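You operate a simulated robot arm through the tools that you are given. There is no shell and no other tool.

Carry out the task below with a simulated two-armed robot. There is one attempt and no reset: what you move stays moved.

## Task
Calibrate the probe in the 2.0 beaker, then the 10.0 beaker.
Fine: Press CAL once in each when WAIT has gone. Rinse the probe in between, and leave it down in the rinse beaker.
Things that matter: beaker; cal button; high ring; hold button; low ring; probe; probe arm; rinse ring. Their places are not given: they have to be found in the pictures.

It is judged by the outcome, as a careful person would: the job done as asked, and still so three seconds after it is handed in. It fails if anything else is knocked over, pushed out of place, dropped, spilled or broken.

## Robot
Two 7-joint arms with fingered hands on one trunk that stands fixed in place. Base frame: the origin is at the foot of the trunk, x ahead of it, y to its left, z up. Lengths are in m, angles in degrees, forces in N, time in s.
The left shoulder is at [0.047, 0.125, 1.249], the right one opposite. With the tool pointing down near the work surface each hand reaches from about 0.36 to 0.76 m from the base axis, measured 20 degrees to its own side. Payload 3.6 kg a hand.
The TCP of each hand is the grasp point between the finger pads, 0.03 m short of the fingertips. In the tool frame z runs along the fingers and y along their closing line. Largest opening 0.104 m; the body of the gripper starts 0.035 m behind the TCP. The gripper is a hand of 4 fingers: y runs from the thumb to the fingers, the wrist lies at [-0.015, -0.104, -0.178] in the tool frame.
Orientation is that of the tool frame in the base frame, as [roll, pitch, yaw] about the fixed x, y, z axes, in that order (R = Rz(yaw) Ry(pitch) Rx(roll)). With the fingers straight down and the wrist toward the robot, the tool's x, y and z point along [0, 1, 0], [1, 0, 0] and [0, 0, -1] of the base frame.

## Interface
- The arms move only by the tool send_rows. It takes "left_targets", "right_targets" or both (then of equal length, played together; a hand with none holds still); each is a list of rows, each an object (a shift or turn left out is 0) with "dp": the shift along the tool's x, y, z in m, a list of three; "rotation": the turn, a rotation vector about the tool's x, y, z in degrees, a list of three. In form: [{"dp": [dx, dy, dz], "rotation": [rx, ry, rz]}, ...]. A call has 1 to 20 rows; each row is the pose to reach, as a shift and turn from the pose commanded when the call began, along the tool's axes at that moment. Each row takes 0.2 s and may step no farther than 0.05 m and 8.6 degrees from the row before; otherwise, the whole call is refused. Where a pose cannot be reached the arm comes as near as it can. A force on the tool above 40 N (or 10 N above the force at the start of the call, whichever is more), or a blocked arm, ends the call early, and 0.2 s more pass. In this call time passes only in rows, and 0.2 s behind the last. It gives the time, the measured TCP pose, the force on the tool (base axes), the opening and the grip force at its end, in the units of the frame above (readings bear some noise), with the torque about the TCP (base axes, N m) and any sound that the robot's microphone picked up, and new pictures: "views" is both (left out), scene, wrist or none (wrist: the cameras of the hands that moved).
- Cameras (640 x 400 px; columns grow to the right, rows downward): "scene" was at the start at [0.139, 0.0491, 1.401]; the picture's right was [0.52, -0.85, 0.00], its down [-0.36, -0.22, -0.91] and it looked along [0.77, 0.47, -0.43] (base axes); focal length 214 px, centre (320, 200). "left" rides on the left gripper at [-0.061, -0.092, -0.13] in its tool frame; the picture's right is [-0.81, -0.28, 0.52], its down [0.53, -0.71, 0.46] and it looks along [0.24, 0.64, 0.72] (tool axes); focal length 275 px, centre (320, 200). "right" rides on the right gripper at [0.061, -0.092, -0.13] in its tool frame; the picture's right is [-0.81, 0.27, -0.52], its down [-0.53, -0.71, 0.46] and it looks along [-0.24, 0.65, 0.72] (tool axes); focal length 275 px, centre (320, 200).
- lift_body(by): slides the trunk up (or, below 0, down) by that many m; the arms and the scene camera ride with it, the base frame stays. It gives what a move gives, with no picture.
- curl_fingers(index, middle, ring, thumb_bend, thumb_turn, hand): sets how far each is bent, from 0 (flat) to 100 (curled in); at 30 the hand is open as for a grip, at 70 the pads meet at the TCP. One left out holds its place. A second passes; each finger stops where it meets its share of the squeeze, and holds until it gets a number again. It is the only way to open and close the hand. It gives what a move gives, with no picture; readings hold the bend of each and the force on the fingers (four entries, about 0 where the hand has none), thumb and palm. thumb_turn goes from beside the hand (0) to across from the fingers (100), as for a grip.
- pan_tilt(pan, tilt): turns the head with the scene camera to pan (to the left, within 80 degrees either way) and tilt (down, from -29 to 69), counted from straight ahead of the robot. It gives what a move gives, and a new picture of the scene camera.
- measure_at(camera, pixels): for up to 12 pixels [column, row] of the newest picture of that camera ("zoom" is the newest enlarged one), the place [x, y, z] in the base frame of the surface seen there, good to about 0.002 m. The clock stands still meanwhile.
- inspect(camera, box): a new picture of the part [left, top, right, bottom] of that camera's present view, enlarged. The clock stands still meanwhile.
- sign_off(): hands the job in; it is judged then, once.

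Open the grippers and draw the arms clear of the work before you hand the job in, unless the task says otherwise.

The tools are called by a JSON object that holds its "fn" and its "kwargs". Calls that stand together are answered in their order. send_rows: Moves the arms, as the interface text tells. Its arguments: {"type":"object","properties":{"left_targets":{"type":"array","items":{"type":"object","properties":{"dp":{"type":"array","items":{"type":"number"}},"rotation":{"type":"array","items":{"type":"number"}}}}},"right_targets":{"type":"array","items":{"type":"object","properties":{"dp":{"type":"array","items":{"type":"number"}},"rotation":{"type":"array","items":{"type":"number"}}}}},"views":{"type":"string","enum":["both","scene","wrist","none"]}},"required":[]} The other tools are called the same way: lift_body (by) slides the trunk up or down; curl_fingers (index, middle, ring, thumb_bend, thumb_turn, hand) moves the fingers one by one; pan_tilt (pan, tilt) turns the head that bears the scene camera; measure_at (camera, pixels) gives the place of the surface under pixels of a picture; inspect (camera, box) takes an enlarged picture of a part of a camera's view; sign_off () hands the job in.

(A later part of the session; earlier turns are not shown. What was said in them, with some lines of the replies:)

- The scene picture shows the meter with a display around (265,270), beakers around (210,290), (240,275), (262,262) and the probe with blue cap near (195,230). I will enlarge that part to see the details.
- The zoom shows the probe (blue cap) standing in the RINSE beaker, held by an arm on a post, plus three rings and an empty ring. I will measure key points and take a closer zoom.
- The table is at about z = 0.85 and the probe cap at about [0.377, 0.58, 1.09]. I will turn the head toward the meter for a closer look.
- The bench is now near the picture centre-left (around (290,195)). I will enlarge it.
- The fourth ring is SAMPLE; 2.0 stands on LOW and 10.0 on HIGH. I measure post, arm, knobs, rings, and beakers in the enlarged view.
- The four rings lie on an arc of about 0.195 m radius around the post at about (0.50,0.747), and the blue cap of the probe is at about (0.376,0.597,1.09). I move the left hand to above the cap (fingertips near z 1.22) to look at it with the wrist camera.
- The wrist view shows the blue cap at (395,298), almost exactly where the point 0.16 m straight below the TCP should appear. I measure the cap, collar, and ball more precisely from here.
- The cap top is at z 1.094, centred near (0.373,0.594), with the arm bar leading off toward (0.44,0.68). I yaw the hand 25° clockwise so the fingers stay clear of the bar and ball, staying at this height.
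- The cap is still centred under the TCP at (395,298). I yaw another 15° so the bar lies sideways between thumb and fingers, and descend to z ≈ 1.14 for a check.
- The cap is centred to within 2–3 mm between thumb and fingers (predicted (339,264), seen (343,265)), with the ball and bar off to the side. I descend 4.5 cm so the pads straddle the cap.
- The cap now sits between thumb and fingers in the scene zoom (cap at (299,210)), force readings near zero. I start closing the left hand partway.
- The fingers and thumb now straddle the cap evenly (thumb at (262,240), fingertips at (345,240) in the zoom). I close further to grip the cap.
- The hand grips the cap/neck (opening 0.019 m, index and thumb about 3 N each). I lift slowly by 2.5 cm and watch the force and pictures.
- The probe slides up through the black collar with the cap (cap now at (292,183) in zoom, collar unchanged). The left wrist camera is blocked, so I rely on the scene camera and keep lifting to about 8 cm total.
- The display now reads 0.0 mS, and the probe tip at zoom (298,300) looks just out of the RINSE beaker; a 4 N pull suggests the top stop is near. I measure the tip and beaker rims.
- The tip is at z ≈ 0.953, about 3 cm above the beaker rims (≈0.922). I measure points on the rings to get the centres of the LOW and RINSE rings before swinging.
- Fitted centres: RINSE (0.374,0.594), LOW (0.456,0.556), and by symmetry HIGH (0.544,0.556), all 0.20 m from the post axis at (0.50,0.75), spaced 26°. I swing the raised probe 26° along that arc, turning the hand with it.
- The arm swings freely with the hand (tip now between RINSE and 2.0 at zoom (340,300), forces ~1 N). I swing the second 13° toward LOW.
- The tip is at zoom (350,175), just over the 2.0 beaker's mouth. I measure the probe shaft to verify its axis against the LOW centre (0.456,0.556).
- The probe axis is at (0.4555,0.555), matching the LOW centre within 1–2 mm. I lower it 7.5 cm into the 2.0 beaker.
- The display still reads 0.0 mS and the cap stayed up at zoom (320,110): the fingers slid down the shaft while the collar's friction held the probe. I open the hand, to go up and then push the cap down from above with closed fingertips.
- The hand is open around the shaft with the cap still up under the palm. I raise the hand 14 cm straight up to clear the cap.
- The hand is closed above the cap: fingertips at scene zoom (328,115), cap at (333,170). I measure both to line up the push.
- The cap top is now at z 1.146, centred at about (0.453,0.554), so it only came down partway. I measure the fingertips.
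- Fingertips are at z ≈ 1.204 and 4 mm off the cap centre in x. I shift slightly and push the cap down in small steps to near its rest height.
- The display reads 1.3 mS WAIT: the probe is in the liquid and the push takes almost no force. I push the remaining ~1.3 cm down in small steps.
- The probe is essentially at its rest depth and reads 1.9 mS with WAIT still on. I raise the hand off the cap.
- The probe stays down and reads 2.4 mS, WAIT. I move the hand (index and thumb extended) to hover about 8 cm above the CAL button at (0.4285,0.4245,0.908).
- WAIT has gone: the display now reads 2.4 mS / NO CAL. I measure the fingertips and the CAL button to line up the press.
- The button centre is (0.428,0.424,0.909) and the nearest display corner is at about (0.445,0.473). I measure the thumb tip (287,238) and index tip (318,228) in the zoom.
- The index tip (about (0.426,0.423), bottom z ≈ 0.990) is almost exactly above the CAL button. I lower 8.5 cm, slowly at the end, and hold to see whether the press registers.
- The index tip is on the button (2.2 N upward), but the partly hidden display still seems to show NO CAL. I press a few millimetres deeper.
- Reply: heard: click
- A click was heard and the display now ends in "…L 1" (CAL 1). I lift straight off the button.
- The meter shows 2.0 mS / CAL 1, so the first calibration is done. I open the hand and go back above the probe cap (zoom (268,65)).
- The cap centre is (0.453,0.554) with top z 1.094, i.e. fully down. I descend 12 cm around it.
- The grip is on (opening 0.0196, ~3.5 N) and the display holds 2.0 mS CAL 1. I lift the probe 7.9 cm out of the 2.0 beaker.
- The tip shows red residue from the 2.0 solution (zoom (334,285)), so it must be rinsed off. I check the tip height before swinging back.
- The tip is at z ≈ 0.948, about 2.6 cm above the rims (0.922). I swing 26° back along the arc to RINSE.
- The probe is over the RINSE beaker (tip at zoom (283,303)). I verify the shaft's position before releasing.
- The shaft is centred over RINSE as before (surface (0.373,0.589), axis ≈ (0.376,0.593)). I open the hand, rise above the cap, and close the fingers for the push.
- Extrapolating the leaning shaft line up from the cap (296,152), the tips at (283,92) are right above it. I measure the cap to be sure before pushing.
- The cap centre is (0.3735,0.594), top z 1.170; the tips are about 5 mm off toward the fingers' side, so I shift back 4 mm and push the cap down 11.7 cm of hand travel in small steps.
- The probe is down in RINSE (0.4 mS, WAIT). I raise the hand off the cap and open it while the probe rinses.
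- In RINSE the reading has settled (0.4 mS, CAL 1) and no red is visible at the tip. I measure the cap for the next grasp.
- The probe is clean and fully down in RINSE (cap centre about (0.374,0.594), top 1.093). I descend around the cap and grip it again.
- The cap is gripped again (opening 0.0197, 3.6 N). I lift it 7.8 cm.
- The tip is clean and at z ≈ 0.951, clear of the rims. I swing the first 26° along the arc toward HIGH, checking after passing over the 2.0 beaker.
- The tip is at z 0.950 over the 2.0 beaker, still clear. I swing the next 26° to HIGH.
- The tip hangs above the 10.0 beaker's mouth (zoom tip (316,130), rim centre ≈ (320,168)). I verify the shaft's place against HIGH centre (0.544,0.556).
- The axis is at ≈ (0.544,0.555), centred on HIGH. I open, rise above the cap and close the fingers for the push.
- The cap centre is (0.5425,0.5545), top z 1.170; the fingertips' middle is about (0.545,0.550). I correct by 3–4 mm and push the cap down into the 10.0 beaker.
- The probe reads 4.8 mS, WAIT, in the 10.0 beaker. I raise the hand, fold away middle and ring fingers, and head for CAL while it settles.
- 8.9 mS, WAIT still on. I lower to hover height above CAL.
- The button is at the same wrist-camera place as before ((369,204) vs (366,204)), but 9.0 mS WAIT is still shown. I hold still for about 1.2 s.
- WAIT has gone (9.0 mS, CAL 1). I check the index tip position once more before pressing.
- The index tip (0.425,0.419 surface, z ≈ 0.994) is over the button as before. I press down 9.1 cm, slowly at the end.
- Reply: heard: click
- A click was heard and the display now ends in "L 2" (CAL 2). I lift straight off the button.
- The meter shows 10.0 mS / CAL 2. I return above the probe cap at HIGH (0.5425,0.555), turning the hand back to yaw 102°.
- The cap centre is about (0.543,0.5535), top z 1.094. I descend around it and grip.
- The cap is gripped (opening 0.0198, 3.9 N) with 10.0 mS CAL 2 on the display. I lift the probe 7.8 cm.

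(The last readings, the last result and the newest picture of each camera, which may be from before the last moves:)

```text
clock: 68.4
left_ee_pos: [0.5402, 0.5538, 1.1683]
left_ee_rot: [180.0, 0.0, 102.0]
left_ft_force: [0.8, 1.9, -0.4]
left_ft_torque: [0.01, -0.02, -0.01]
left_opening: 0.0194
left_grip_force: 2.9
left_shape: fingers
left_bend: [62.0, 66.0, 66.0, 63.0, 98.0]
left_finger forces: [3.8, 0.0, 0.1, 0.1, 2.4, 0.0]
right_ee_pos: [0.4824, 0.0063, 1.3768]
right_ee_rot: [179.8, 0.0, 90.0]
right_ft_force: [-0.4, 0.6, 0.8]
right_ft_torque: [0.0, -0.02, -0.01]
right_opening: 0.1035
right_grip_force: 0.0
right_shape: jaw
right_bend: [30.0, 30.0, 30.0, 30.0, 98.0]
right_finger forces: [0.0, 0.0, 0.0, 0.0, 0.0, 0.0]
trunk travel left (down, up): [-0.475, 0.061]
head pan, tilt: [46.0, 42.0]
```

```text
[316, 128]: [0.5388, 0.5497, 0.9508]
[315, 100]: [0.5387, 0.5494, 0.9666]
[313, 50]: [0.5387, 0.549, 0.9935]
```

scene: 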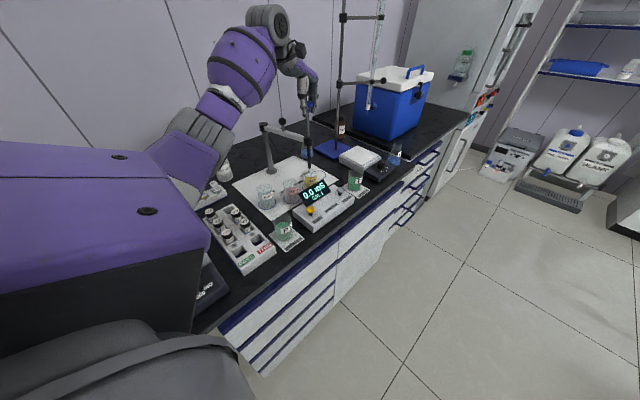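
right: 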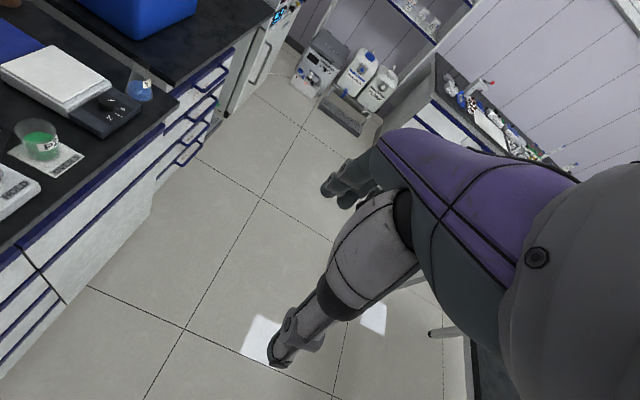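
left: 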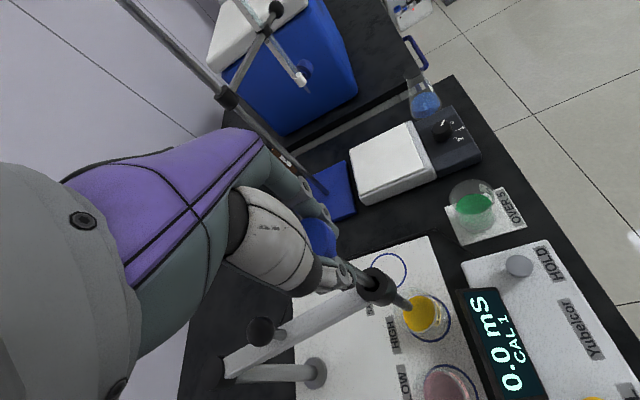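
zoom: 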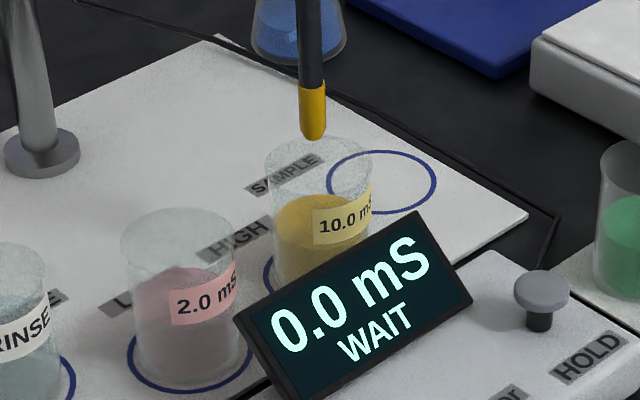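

The tip now has yellow residue and is clear of the rims (z ≈ 0.947). I swing back 25.6° along the arc, first half of the way to RINSE.

{"fn": "send_rows", "kwargs": {"left_targets": [{"dp": [0.0004, -0.0112, 0], "rotation": [0, 0, 3.2]}, {"dp": [0.0014, -0.0223, 0], "rotation": [0, 0, 6.4]}, {"dp": [0.003, -0.0334, 0], "rotation": [0, 0, 9.6]}, {"dp": [0.0052, -0.0443, 0], "rotation": [0, 0, 12.8]}, {"dp": [0.008, -0.0551, 0], "rotation": [0, 0, 16]}, {"dp": [0.0115, -0.0658, 0], "rotation": [0, 0, 19.2]}, {"dp": [0.0155, -0.0762, 0], "rotation": [0, 0, 22.4]}, {"dp": [0.0201, -0.0864, 0], "rotation": [0, 0, 25.6]}], "views": "none"}}

{"fn": "inspect", "kwargs": {"camera": "scene", "box": [225, 80, 345, 215]}}

{"fn": "measure_at", "kwargs": {"camera": "zoom", "pixels": [[334, 288], [332, 275], [328, 255]]}}

```text
clock: 70.2
left_ee_pos: [0.4531, 0.554, 1.169]
left_ee_rot: [179.9, -0.1, 76.2]
left_ft_force: [0.5, 1.3, -2.1]
left_ft_torque: [0.0, 0.01, -0.02]
left_opening: 0.0197
left_grip_force: 3.0
left_shape: fingers
left_bend: [63.0, 66.0, 66.0, 63.0, 97.0]
left_finger forces: [3.4, 0.0, 0.0, 0.0, 3.1, 0.0]
right_ee_pos: [0.484, 0.0041, 1.3767]
right_ee_rot: [180.0, 0.0, 89.9]
right_ft_force: [-0.1, 0.7, 0.0]
right_ft_torque: [-0.02, -0.03, -0.04]
right_opening: 0.1037
right_grip_force: 0.0
right_shape: jaw
right_bend: [30.0, 30.0, 30.0, 30.0, 98.0]
right_finger forces: [0.0, 0.0, 0.0, 0.0, 0.0, 0.0]
trunk travel left (down, up): [-0.475, 0.061]
head pan, tilt: [46.0, 42.0]
```

```text
2.96 times, centred on (285, 148) of scene
```

zoom: 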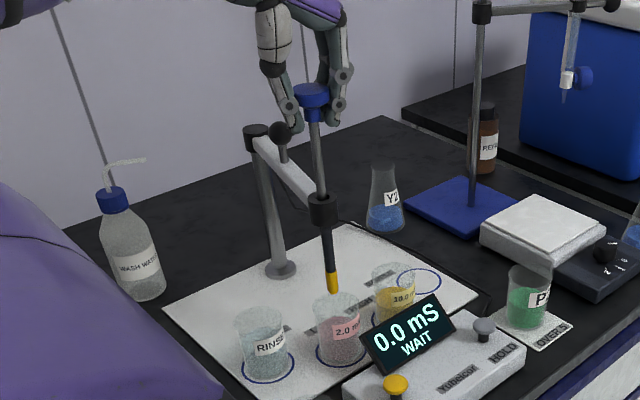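

```text
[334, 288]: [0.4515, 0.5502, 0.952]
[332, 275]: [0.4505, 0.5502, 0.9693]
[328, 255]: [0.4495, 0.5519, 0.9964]
```

Still clear at z ≈ 0.95. I swing the last 26° to RINSE.

{"fn": "send_rows", "kwargs": {"left_targets": [{"dp": [0.0001, -0.0114, 0], "rotation": [0, 0, 3.25]}, {"dp": [0.0009, -0.0228, 0], "rotation": [0, 0, 6.5]}, {"dp": [0.0024, -0.0341, 0], "rotation": [0, 0, 9.75]}, {"dp": [0.0044, -0.0453, 0], "rotation": [0, 0, 13]}, {"dp": [0.0071, -0.0563, 0], "rotation": [0, 0, 16.25]}, {"dp": [0.0105, -0.0672, 0], "rotation": [0, 0, 19.5]}, {"dp": [0.0144, -0.0779, 0], "rotation": [0, 0, 22.75]}, {"dp": [0.019, -0.0884, 0], "rotation": [0, 0, 26]}], "views": "none"}}

{"fn": "inspect", "kwargs": {"camera": "scene", "box": [215, 80, 335, 215]}}

{"fn": "measure_at", "kwargs": {"camera": "zoom", "pixels": [[283, 302], [279, 275], [273, 250]]}}

```text
clock: 72.0
left_ee_pos: [0.3705, 0.5955, 1.1673]
left_ee_rot: [179.9, 0.0, 50.4]
left_ft_force: [0.8, 0.7, 0.6]
left_ft_torque: [0.01, -0.02, 0.01]
left_opening: 0.0191
left_grip_force: 2.5
left_shape: fingers
left_bend: [63.0, 66.0, 66.0, 63.0, 98.0]
left_finger forces: [3.3, 0.0, 0.0, 0.0, 2.7, 0.1]
right_ee_pos: [0.4829, 0.0043, 1.3761]
right_ee_rot: [-180.0, 0.1, 90.0]
right_ft_force: [-0.3, 0.1, -0.3]
right_ft_torque: [0.0, 0.0, 0.02]
right_opening: 0.1038
right_grip_force: 0.1
right_shape: jaw
right_bend: [30.0, 30.0, 30.0, 30.0, 98.0]
right_finger forces: [0.1, 0.0, 0.0, 0.0, 0.0, 0.0]
trunk travel left (down, up): [-0.475, 0.061]
head pan, tilt: [46.0, 42.0]
```

```text
2.96 times, centred on (275, 148) of scene
```

zoom: 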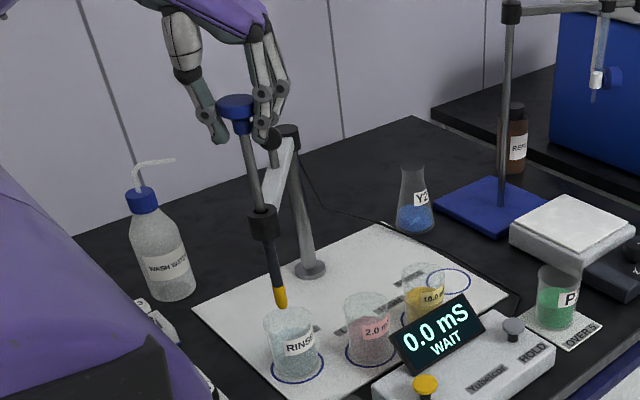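

```text
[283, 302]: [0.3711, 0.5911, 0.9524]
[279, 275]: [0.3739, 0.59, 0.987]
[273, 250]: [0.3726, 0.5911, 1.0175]
```

The probe is centred over RINSE again. I open, rise, and close the fingers to push it down.

{"fn": "curl_fingers", "kwargs": {"hand": "left", "index": 34, "middle": 34, "ring": 34, "thumb_bend": 34}}

{"fn": "send_rows", "kwargs": {"left_targets": [{"dp": [0, 0, -0.03]}, {"dp": [0.002, 0.001, -0.06]}, {"dp": [0.004, 0.002, -0.076]}], "views": "none"}}

{"fn": "curl_fingers", "kwargs": {"hand": "left", "index": 70, "middle": 70, "ring": 70, "thumb_bend": 68}}

{"fn": "inspect", "kwargs": {"camera": "scene", "box": [205, 70, 305, 190]}}

{"fn": "measure_at", "kwargs": {"camera": "zoom", "pixels": [[296, 145], [276, 150], [317, 148], [268, 88], [297, 86]]}}

```text
clock: 73.0
left_ee_pos: [0.3703, 0.5951, 1.1684]
left_ee_rot: [-179.9, -0.1, 50.4]
left_ft_force: [-0.5, 1.4, -0.3]
left_ft_torque: [-0.03, 0.04, -0.01]
left_opening: 0.0929
left_grip_force: 0.0
left_shape: fingers
left_bend: [34.0, 34.0, 34.0, 34.0, 98.0]
left_finger forces: [0.1, 0.1, 0.0, 0.0, 0.0, 0.0]
right_ee_pos: [0.4818, 0.0051, 1.3782]
right_ee_rot: [-180.0, -0.1, 90.0]
right_ft_force: [0.6, 0.4, -0.9]
right_ft_torque: [0.0, 0.0, 0.01]
right_opening: 0.1038
right_grip_force: 0.0
right_shape: jaw
right_bend: [30.0, 30.0, 30.0, 30.0, 98.0]
right_finger forces: [0.0, 0.0, 0.0, 0.0, 0.0, 0.0]
trunk travel left (down, up): [-0.475, 0.061]
head pan, tilt: [46.0, 42.0]
```

```text
clock: 73.8
left_ee_pos: [0.3755, 0.5971, 1.2449]
left_ee_rot: [-180.0, 0.1, 50.3]
left_ft_force: [0.2, 0.2, 0.0]
left_ft_torque: [-0.03, 0.0, 0.0]
left_opening: 0.0928
left_grip_force: 0.0
left_shape: fingers
left_bend: [34.0, 34.0, 34.0, 34.0, 98.0]
left_finger forces: [0.0, 0.0, 0.0, 0.1, 0.0, 0.1]
right_ee_pos: [0.4819, 0.0059, 1.3756]
right_ee_rot: [180.0, 0.0, 90.0]
right_ft_force: [-0.5, 0.2, 0.2]
right_ft_torque: [-0.01, 0.02, -0.01]
right_opening: 0.1034
right_grip_force: 0.0
right_shape: jaw
right_bend: [30.0, 30.0, 30.0, 30.0, 98.0]
right_finger forces: [0.0, 0.0, 0.1, 0.1, 0.1, 0.1]
trunk travel left (down, up): [-0.475, 0.061]
head pan, tilt: [46.0, 42.0]
```

```text
clock: 74.8
left_ee_pos: [0.375, 0.5968, 1.2436]
left_ee_rot: [-180.0, -0.1, 50.4]
left_ft_force: [-0.2, 0.0, 0.5]
left_ft_torque: [-0.02, -0.01, -0.04]
left_opening: 0.0037
left_grip_force: 0.0
left_shape: fingers
left_bend: [70.0, 70.0, 70.0, 68.0, 98.0]
left_finger forces: [0.0, 0.0, 0.0, 0.0, 0.0, 0.0]
right_ee_pos: [0.4822, 0.0044, 1.3764]
right_ee_rot: [179.9, 0.0, 90.0]
right_ft_force: [0.5, 0.6, 0.2]
right_ft_torque: [-0.01, 0.02, 0.02]
right_opening: 0.1036
right_grip_force: 0.2
right_shape: jaw
right_bend: [30.0, 30.0, 30.0, 30.0, 98.0]
right_finger forces: [0.1, 0.0, 0.1, 0.0, 0.0, 0.0]
trunk travel left (down, up): [-0.475, 0.061]
head pan, tilt: [46.0, 42.0]
```

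```text
3.33 times, centred on (255, 130) of scene
```

zoom: 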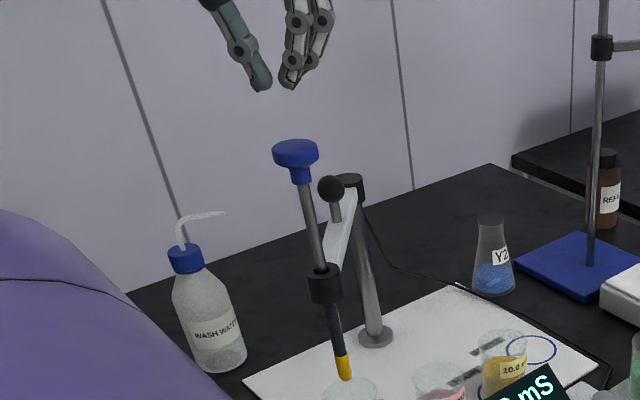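

```text
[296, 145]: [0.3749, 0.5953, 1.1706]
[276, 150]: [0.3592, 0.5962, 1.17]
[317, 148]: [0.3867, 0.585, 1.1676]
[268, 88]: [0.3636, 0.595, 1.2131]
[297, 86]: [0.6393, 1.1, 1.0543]
```

The hand is placed as in the earlier good push. I push the cap down to its rest height in RINSE.

{"fn": "send_rows", "kwargs": {"left_targets": [{"dp": [0, 0, 0.02]}, {"dp": [0, 0, 0.035]}, {"dp": [0, 0, 0.045]}, {"dp": [0, 0, 0.055]}, {"dp": [0, 0, 0.065]}, {"dp": [0, 0, 0.075]}, {"dp": [0, 0, 0.085]}, {"dp": [0, 0, 0.095]}, {"dp": [0, 0, 0.104]}, {"dp": [0, 0, 0.111]}, {"dp": [0, 0, 0.117]}], "views": "none"}}

{"fn": "inspect", "kwargs": {"camera": "scene", "box": [215, 80, 335, 215]}}

```text
clock: 77.2
left_ee_pos: [0.3745, 0.5974, 1.1268]
left_ee_rot: [180.0, 0.0, 50.4]
left_ft_force: [0.8, 0.0, -0.7]
left_ft_torque: [-0.03, 0.01, 0.02]
left_opening: 0.0035
left_grip_force: 0.0
left_shape: fingers
left_bend: [70.0, 70.0, 70.0, 68.0, 97.0]
left_finger forces: [0.0, 0.1, 0.0, 0.0, 0.0, 0.0]
right_ee_pos: [0.4826, 0.0048, 1.3762]
right_ee_rot: [-179.9, 0.0, 89.9]
right_ft_force: [-0.4, 0.2, -0.3]
right_ft_torque: [-0.01, 0.01, 0.03]
right_opening: 0.1037
right_grip_force: 0.0
right_shape: jaw
right_bend: [30.0, 30.0, 30.0, 30.0, 98.0]
right_finger forces: [0.0, 0.0, 0.0, 0.0, 0.0, 0.0]
trunk travel left (down, up): [-0.475, 0.061]
head pan, tilt: [46.0, 42.0]
```

```text
2.96 times, centred on (275, 148) of scene
```

zoom: 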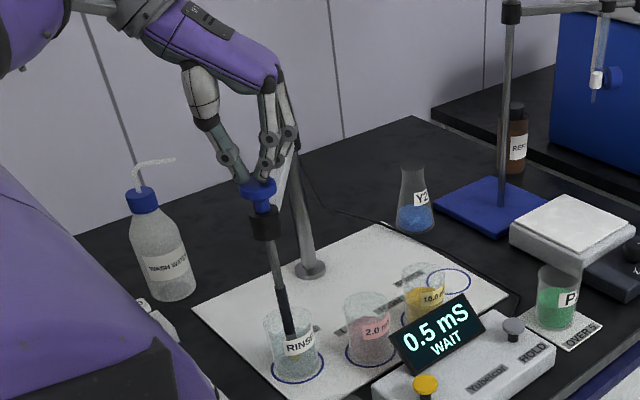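

The probe is down in RINSE (0.5 mS, WAIT). I raise the hand straight up off the cap, then draw the arm back toward its start place and open the hand.

{"fn": "send_rows", "kwargs": {"left_targets": [{"dp": [0, 0, -0.03]}, {"dp": [0, 0, -0.07]}, {"dp": [0, 0, -0.11]}, {"dp": [0, 0, -0.15]}, {"dp": [0, 0, -0.185]}, {"dp": [-0.035, 0.01, -0.185]}, {"dp": [-0.075, 0.025, -0.185]}, {"dp": [-0.115, 0.045, -0.185]}, {"dp": [-0.155, 0.065, -0.185]}, {"dp": [-0.165, 0.08, -0.185]}], "views": "none"}}

{"fn": "curl_fingers", "kwargs": {"hand": "left", "index": 30, "middle": 30, "ring": 30, "thumb_bend": 30}}

{"fn": "pan_tilt", "kwargs": {"pan": 46, "tilt": 42}}

{"fn": "inspect", "kwargs": {"camera": "scene", "box": [195, 100, 345, 260]}}

{"fn": "inspect", "kwargs": {"camera": "scene", "box": [245, 155, 335, 215]}}

```text
clock: 79.4
left_ee_pos: [0.3303, 0.4193, 1.3126]
left_ee_rot: [179.9, -0.1, 50.4]
left_ft_force: [0.6, -0.3, 0.9]
left_ft_torque: [0.02, 0.03, 0.01]
left_opening: 0.0031
left_grip_force: 0.0
left_shape: fingers
left_bend: [70.0, 70.0, 70.0, 68.0, 97.0]
left_finger forces: [0.0, 0.0, 0.1, 0.0, 0.0, 0.1]
right_ee_pos: [0.4833, 0.0046, 1.3763]
right_ee_rot: [180.0, 0.1, 90.0]
right_ft_force: [0.6, 0.3, 0.3]
right_ft_torque: [-0.01, -0.01, 0.01]
right_opening: 0.1038
right_grip_force: 0.1
right_shape: jaw
right_bend: [30.0, 30.0, 30.0, 30.0, 98.0]
right_finger forces: [0.1, 0.1, 0.0, 0.0, 0.1, 0.1]
trunk travel left (down, up): [-0.475, 0.061]
head pan, tilt: [46.0, 42.0]
```

```text
clock: 80.4
left_ee_pos: [0.3312, 0.4198, 1.3123]
left_ee_rot: [179.9, 0.0, 50.4]
left_ft_force: [-0.1, 0.0, -0.3]
left_ft_torque: [0.02, 0.02, -0.02]
left_opening: 0.1028
left_grip_force: 0.1
left_shape: fingers
left_bend: [30.0, 30.0, 30.0, 30.0, 97.0]
left_finger forces: [0.0, 0.0, 0.0, 0.0, 0.1, 0.1]
right_ee_pos: [0.4821, 0.0042, 1.3766]
right_ee_rot: [-180.0, 0.0, 90.1]
right_ft_force: [0.1, -0.2, -0.3]
right_ft_torque: [-0.01, 0.0, -0.03]
right_opening: 0.104
right_grip_force: 0.0
right_shape: jaw
right_bend: [30.0, 30.0, 30.0, 30.0, 98.0]
right_finger forces: [0.0, 0.1, 0.0, 0.1, 0.0, 0.1]
trunk travel left (down, up): [-0.475, 0.061]
head pan, tilt: [46.0, 42.0]
```

```text
clock: 81.0
left_ee_pos: [0.3318, 0.42, 1.3134]
left_ee_rot: [-180.0, 0.0, 50.3]
left_ft_force: [-0.3, -0.1, 0.3]
left_ft_torque: [0.01, 0.0, -0.01]
left_opening: 0.1026
left_grip_force: 0.0
left_shape: fingers
left_bend: [30.0, 30.0, 30.0, 30.0, 97.0]
left_finger forces: [0.0, 0.0, 0.1, 0.0, 0.1, 0.0]
right_ee_pos: [0.483, 0.0043, 1.3768]
right_ee_rot: [-180.0, 0.0, 89.9]
right_ft_force: [0.0, -0.4, -0.4]
right_ft_torque: [-0.02, -0.03, -0.01]
right_opening: 0.104
right_grip_force: 0.0
right_shape: jaw
right_bend: [30.0, 30.0, 30.0, 30.0, 98.0]
right_finger forces: [0.0, 0.0, 0.0, 0.0, 0.0, 0.1]
trunk travel left (down, up): [-0.475, 0.061]
head pan, tilt: [46.0, 42.0]
```

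scene: 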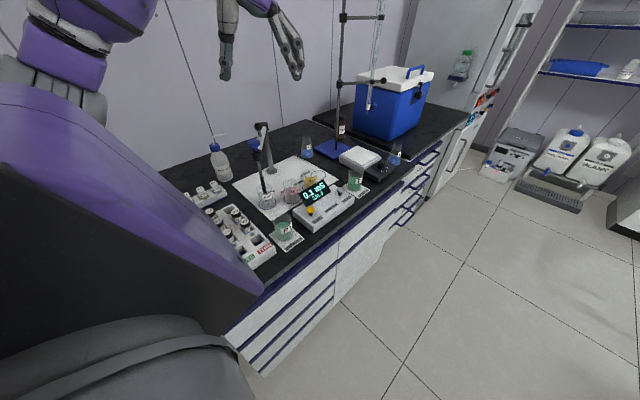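

```text
2.50 times, centred on (270, 180) of scene
```

zoom: 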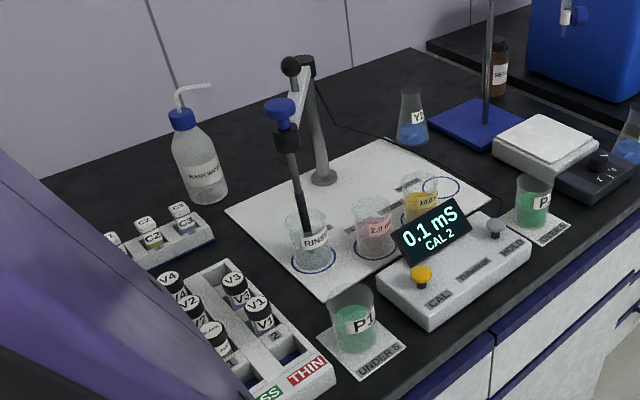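

```text
6.67 times, centred on (290, 185) of scene
```

zoom: 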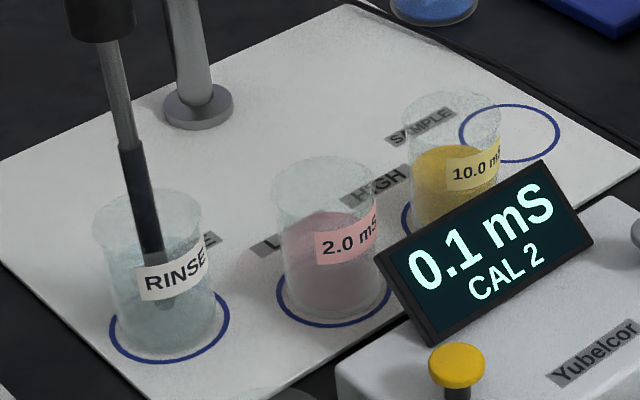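

The display reads 0.1 mS / CAL 2, the probe stands clean in the RINSE beaker, all beakers are on their rings and the hand is open and clear. I confirm the cap height once more.

{"fn": "inspect", "kwargs": {"camera": "scene", "box": [215, 80, 335, 215]}}

{"fn": "measure_at", "kwargs": {"camera": "zoom", "pixels": [[259, 183], [241, 186], [276, 185]]}}

```text
2.96 times, centred on (275, 148) of scene
```

zoom: 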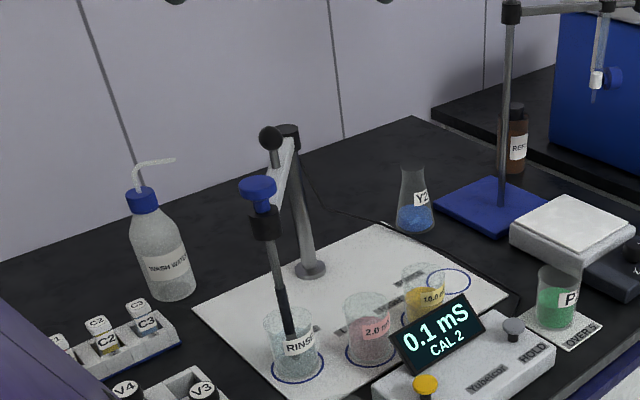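

```text
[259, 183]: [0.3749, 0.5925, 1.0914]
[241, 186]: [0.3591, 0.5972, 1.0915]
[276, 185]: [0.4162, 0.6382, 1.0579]
```

The cap is at z ≈ 1.092, fully down in RINSE as at the start, with CAL 2 shown and everything else in place. I hand the job in.

{"fn": "sign_off", "kwargs": {}}

```text
The job is handed in.
```

The probe is calibrated in both beakers, and I've handed the job in. After the second press the meter showed CAL 2.

- **2.0 beaker:** I pressed CAL once after WAIT cleared. The display changed to 2.0 mS / CAL 1.
- **Rinse in between:** I lowered the probe into the rinse beaker until the reading settled. The red residue was gone when it came out.
- **10.0 beaker:** I pressed CAL once after WAIT cleared. The display changed to 10.0 mS / CAL 2.
- **At the end:** The probe is fully down in the rinse beaker, reading 0.1 mS. The beakers are on their rings, and I saw nothing knocked over or spilled. The left hand is open and clear of the work.

On the first lowering, into the 2.0 beaker, the fingers slipped down the shaft and left the probe partway up. From then on I pushed the cap down with closed fingertips each time. I did not touch HOLD.
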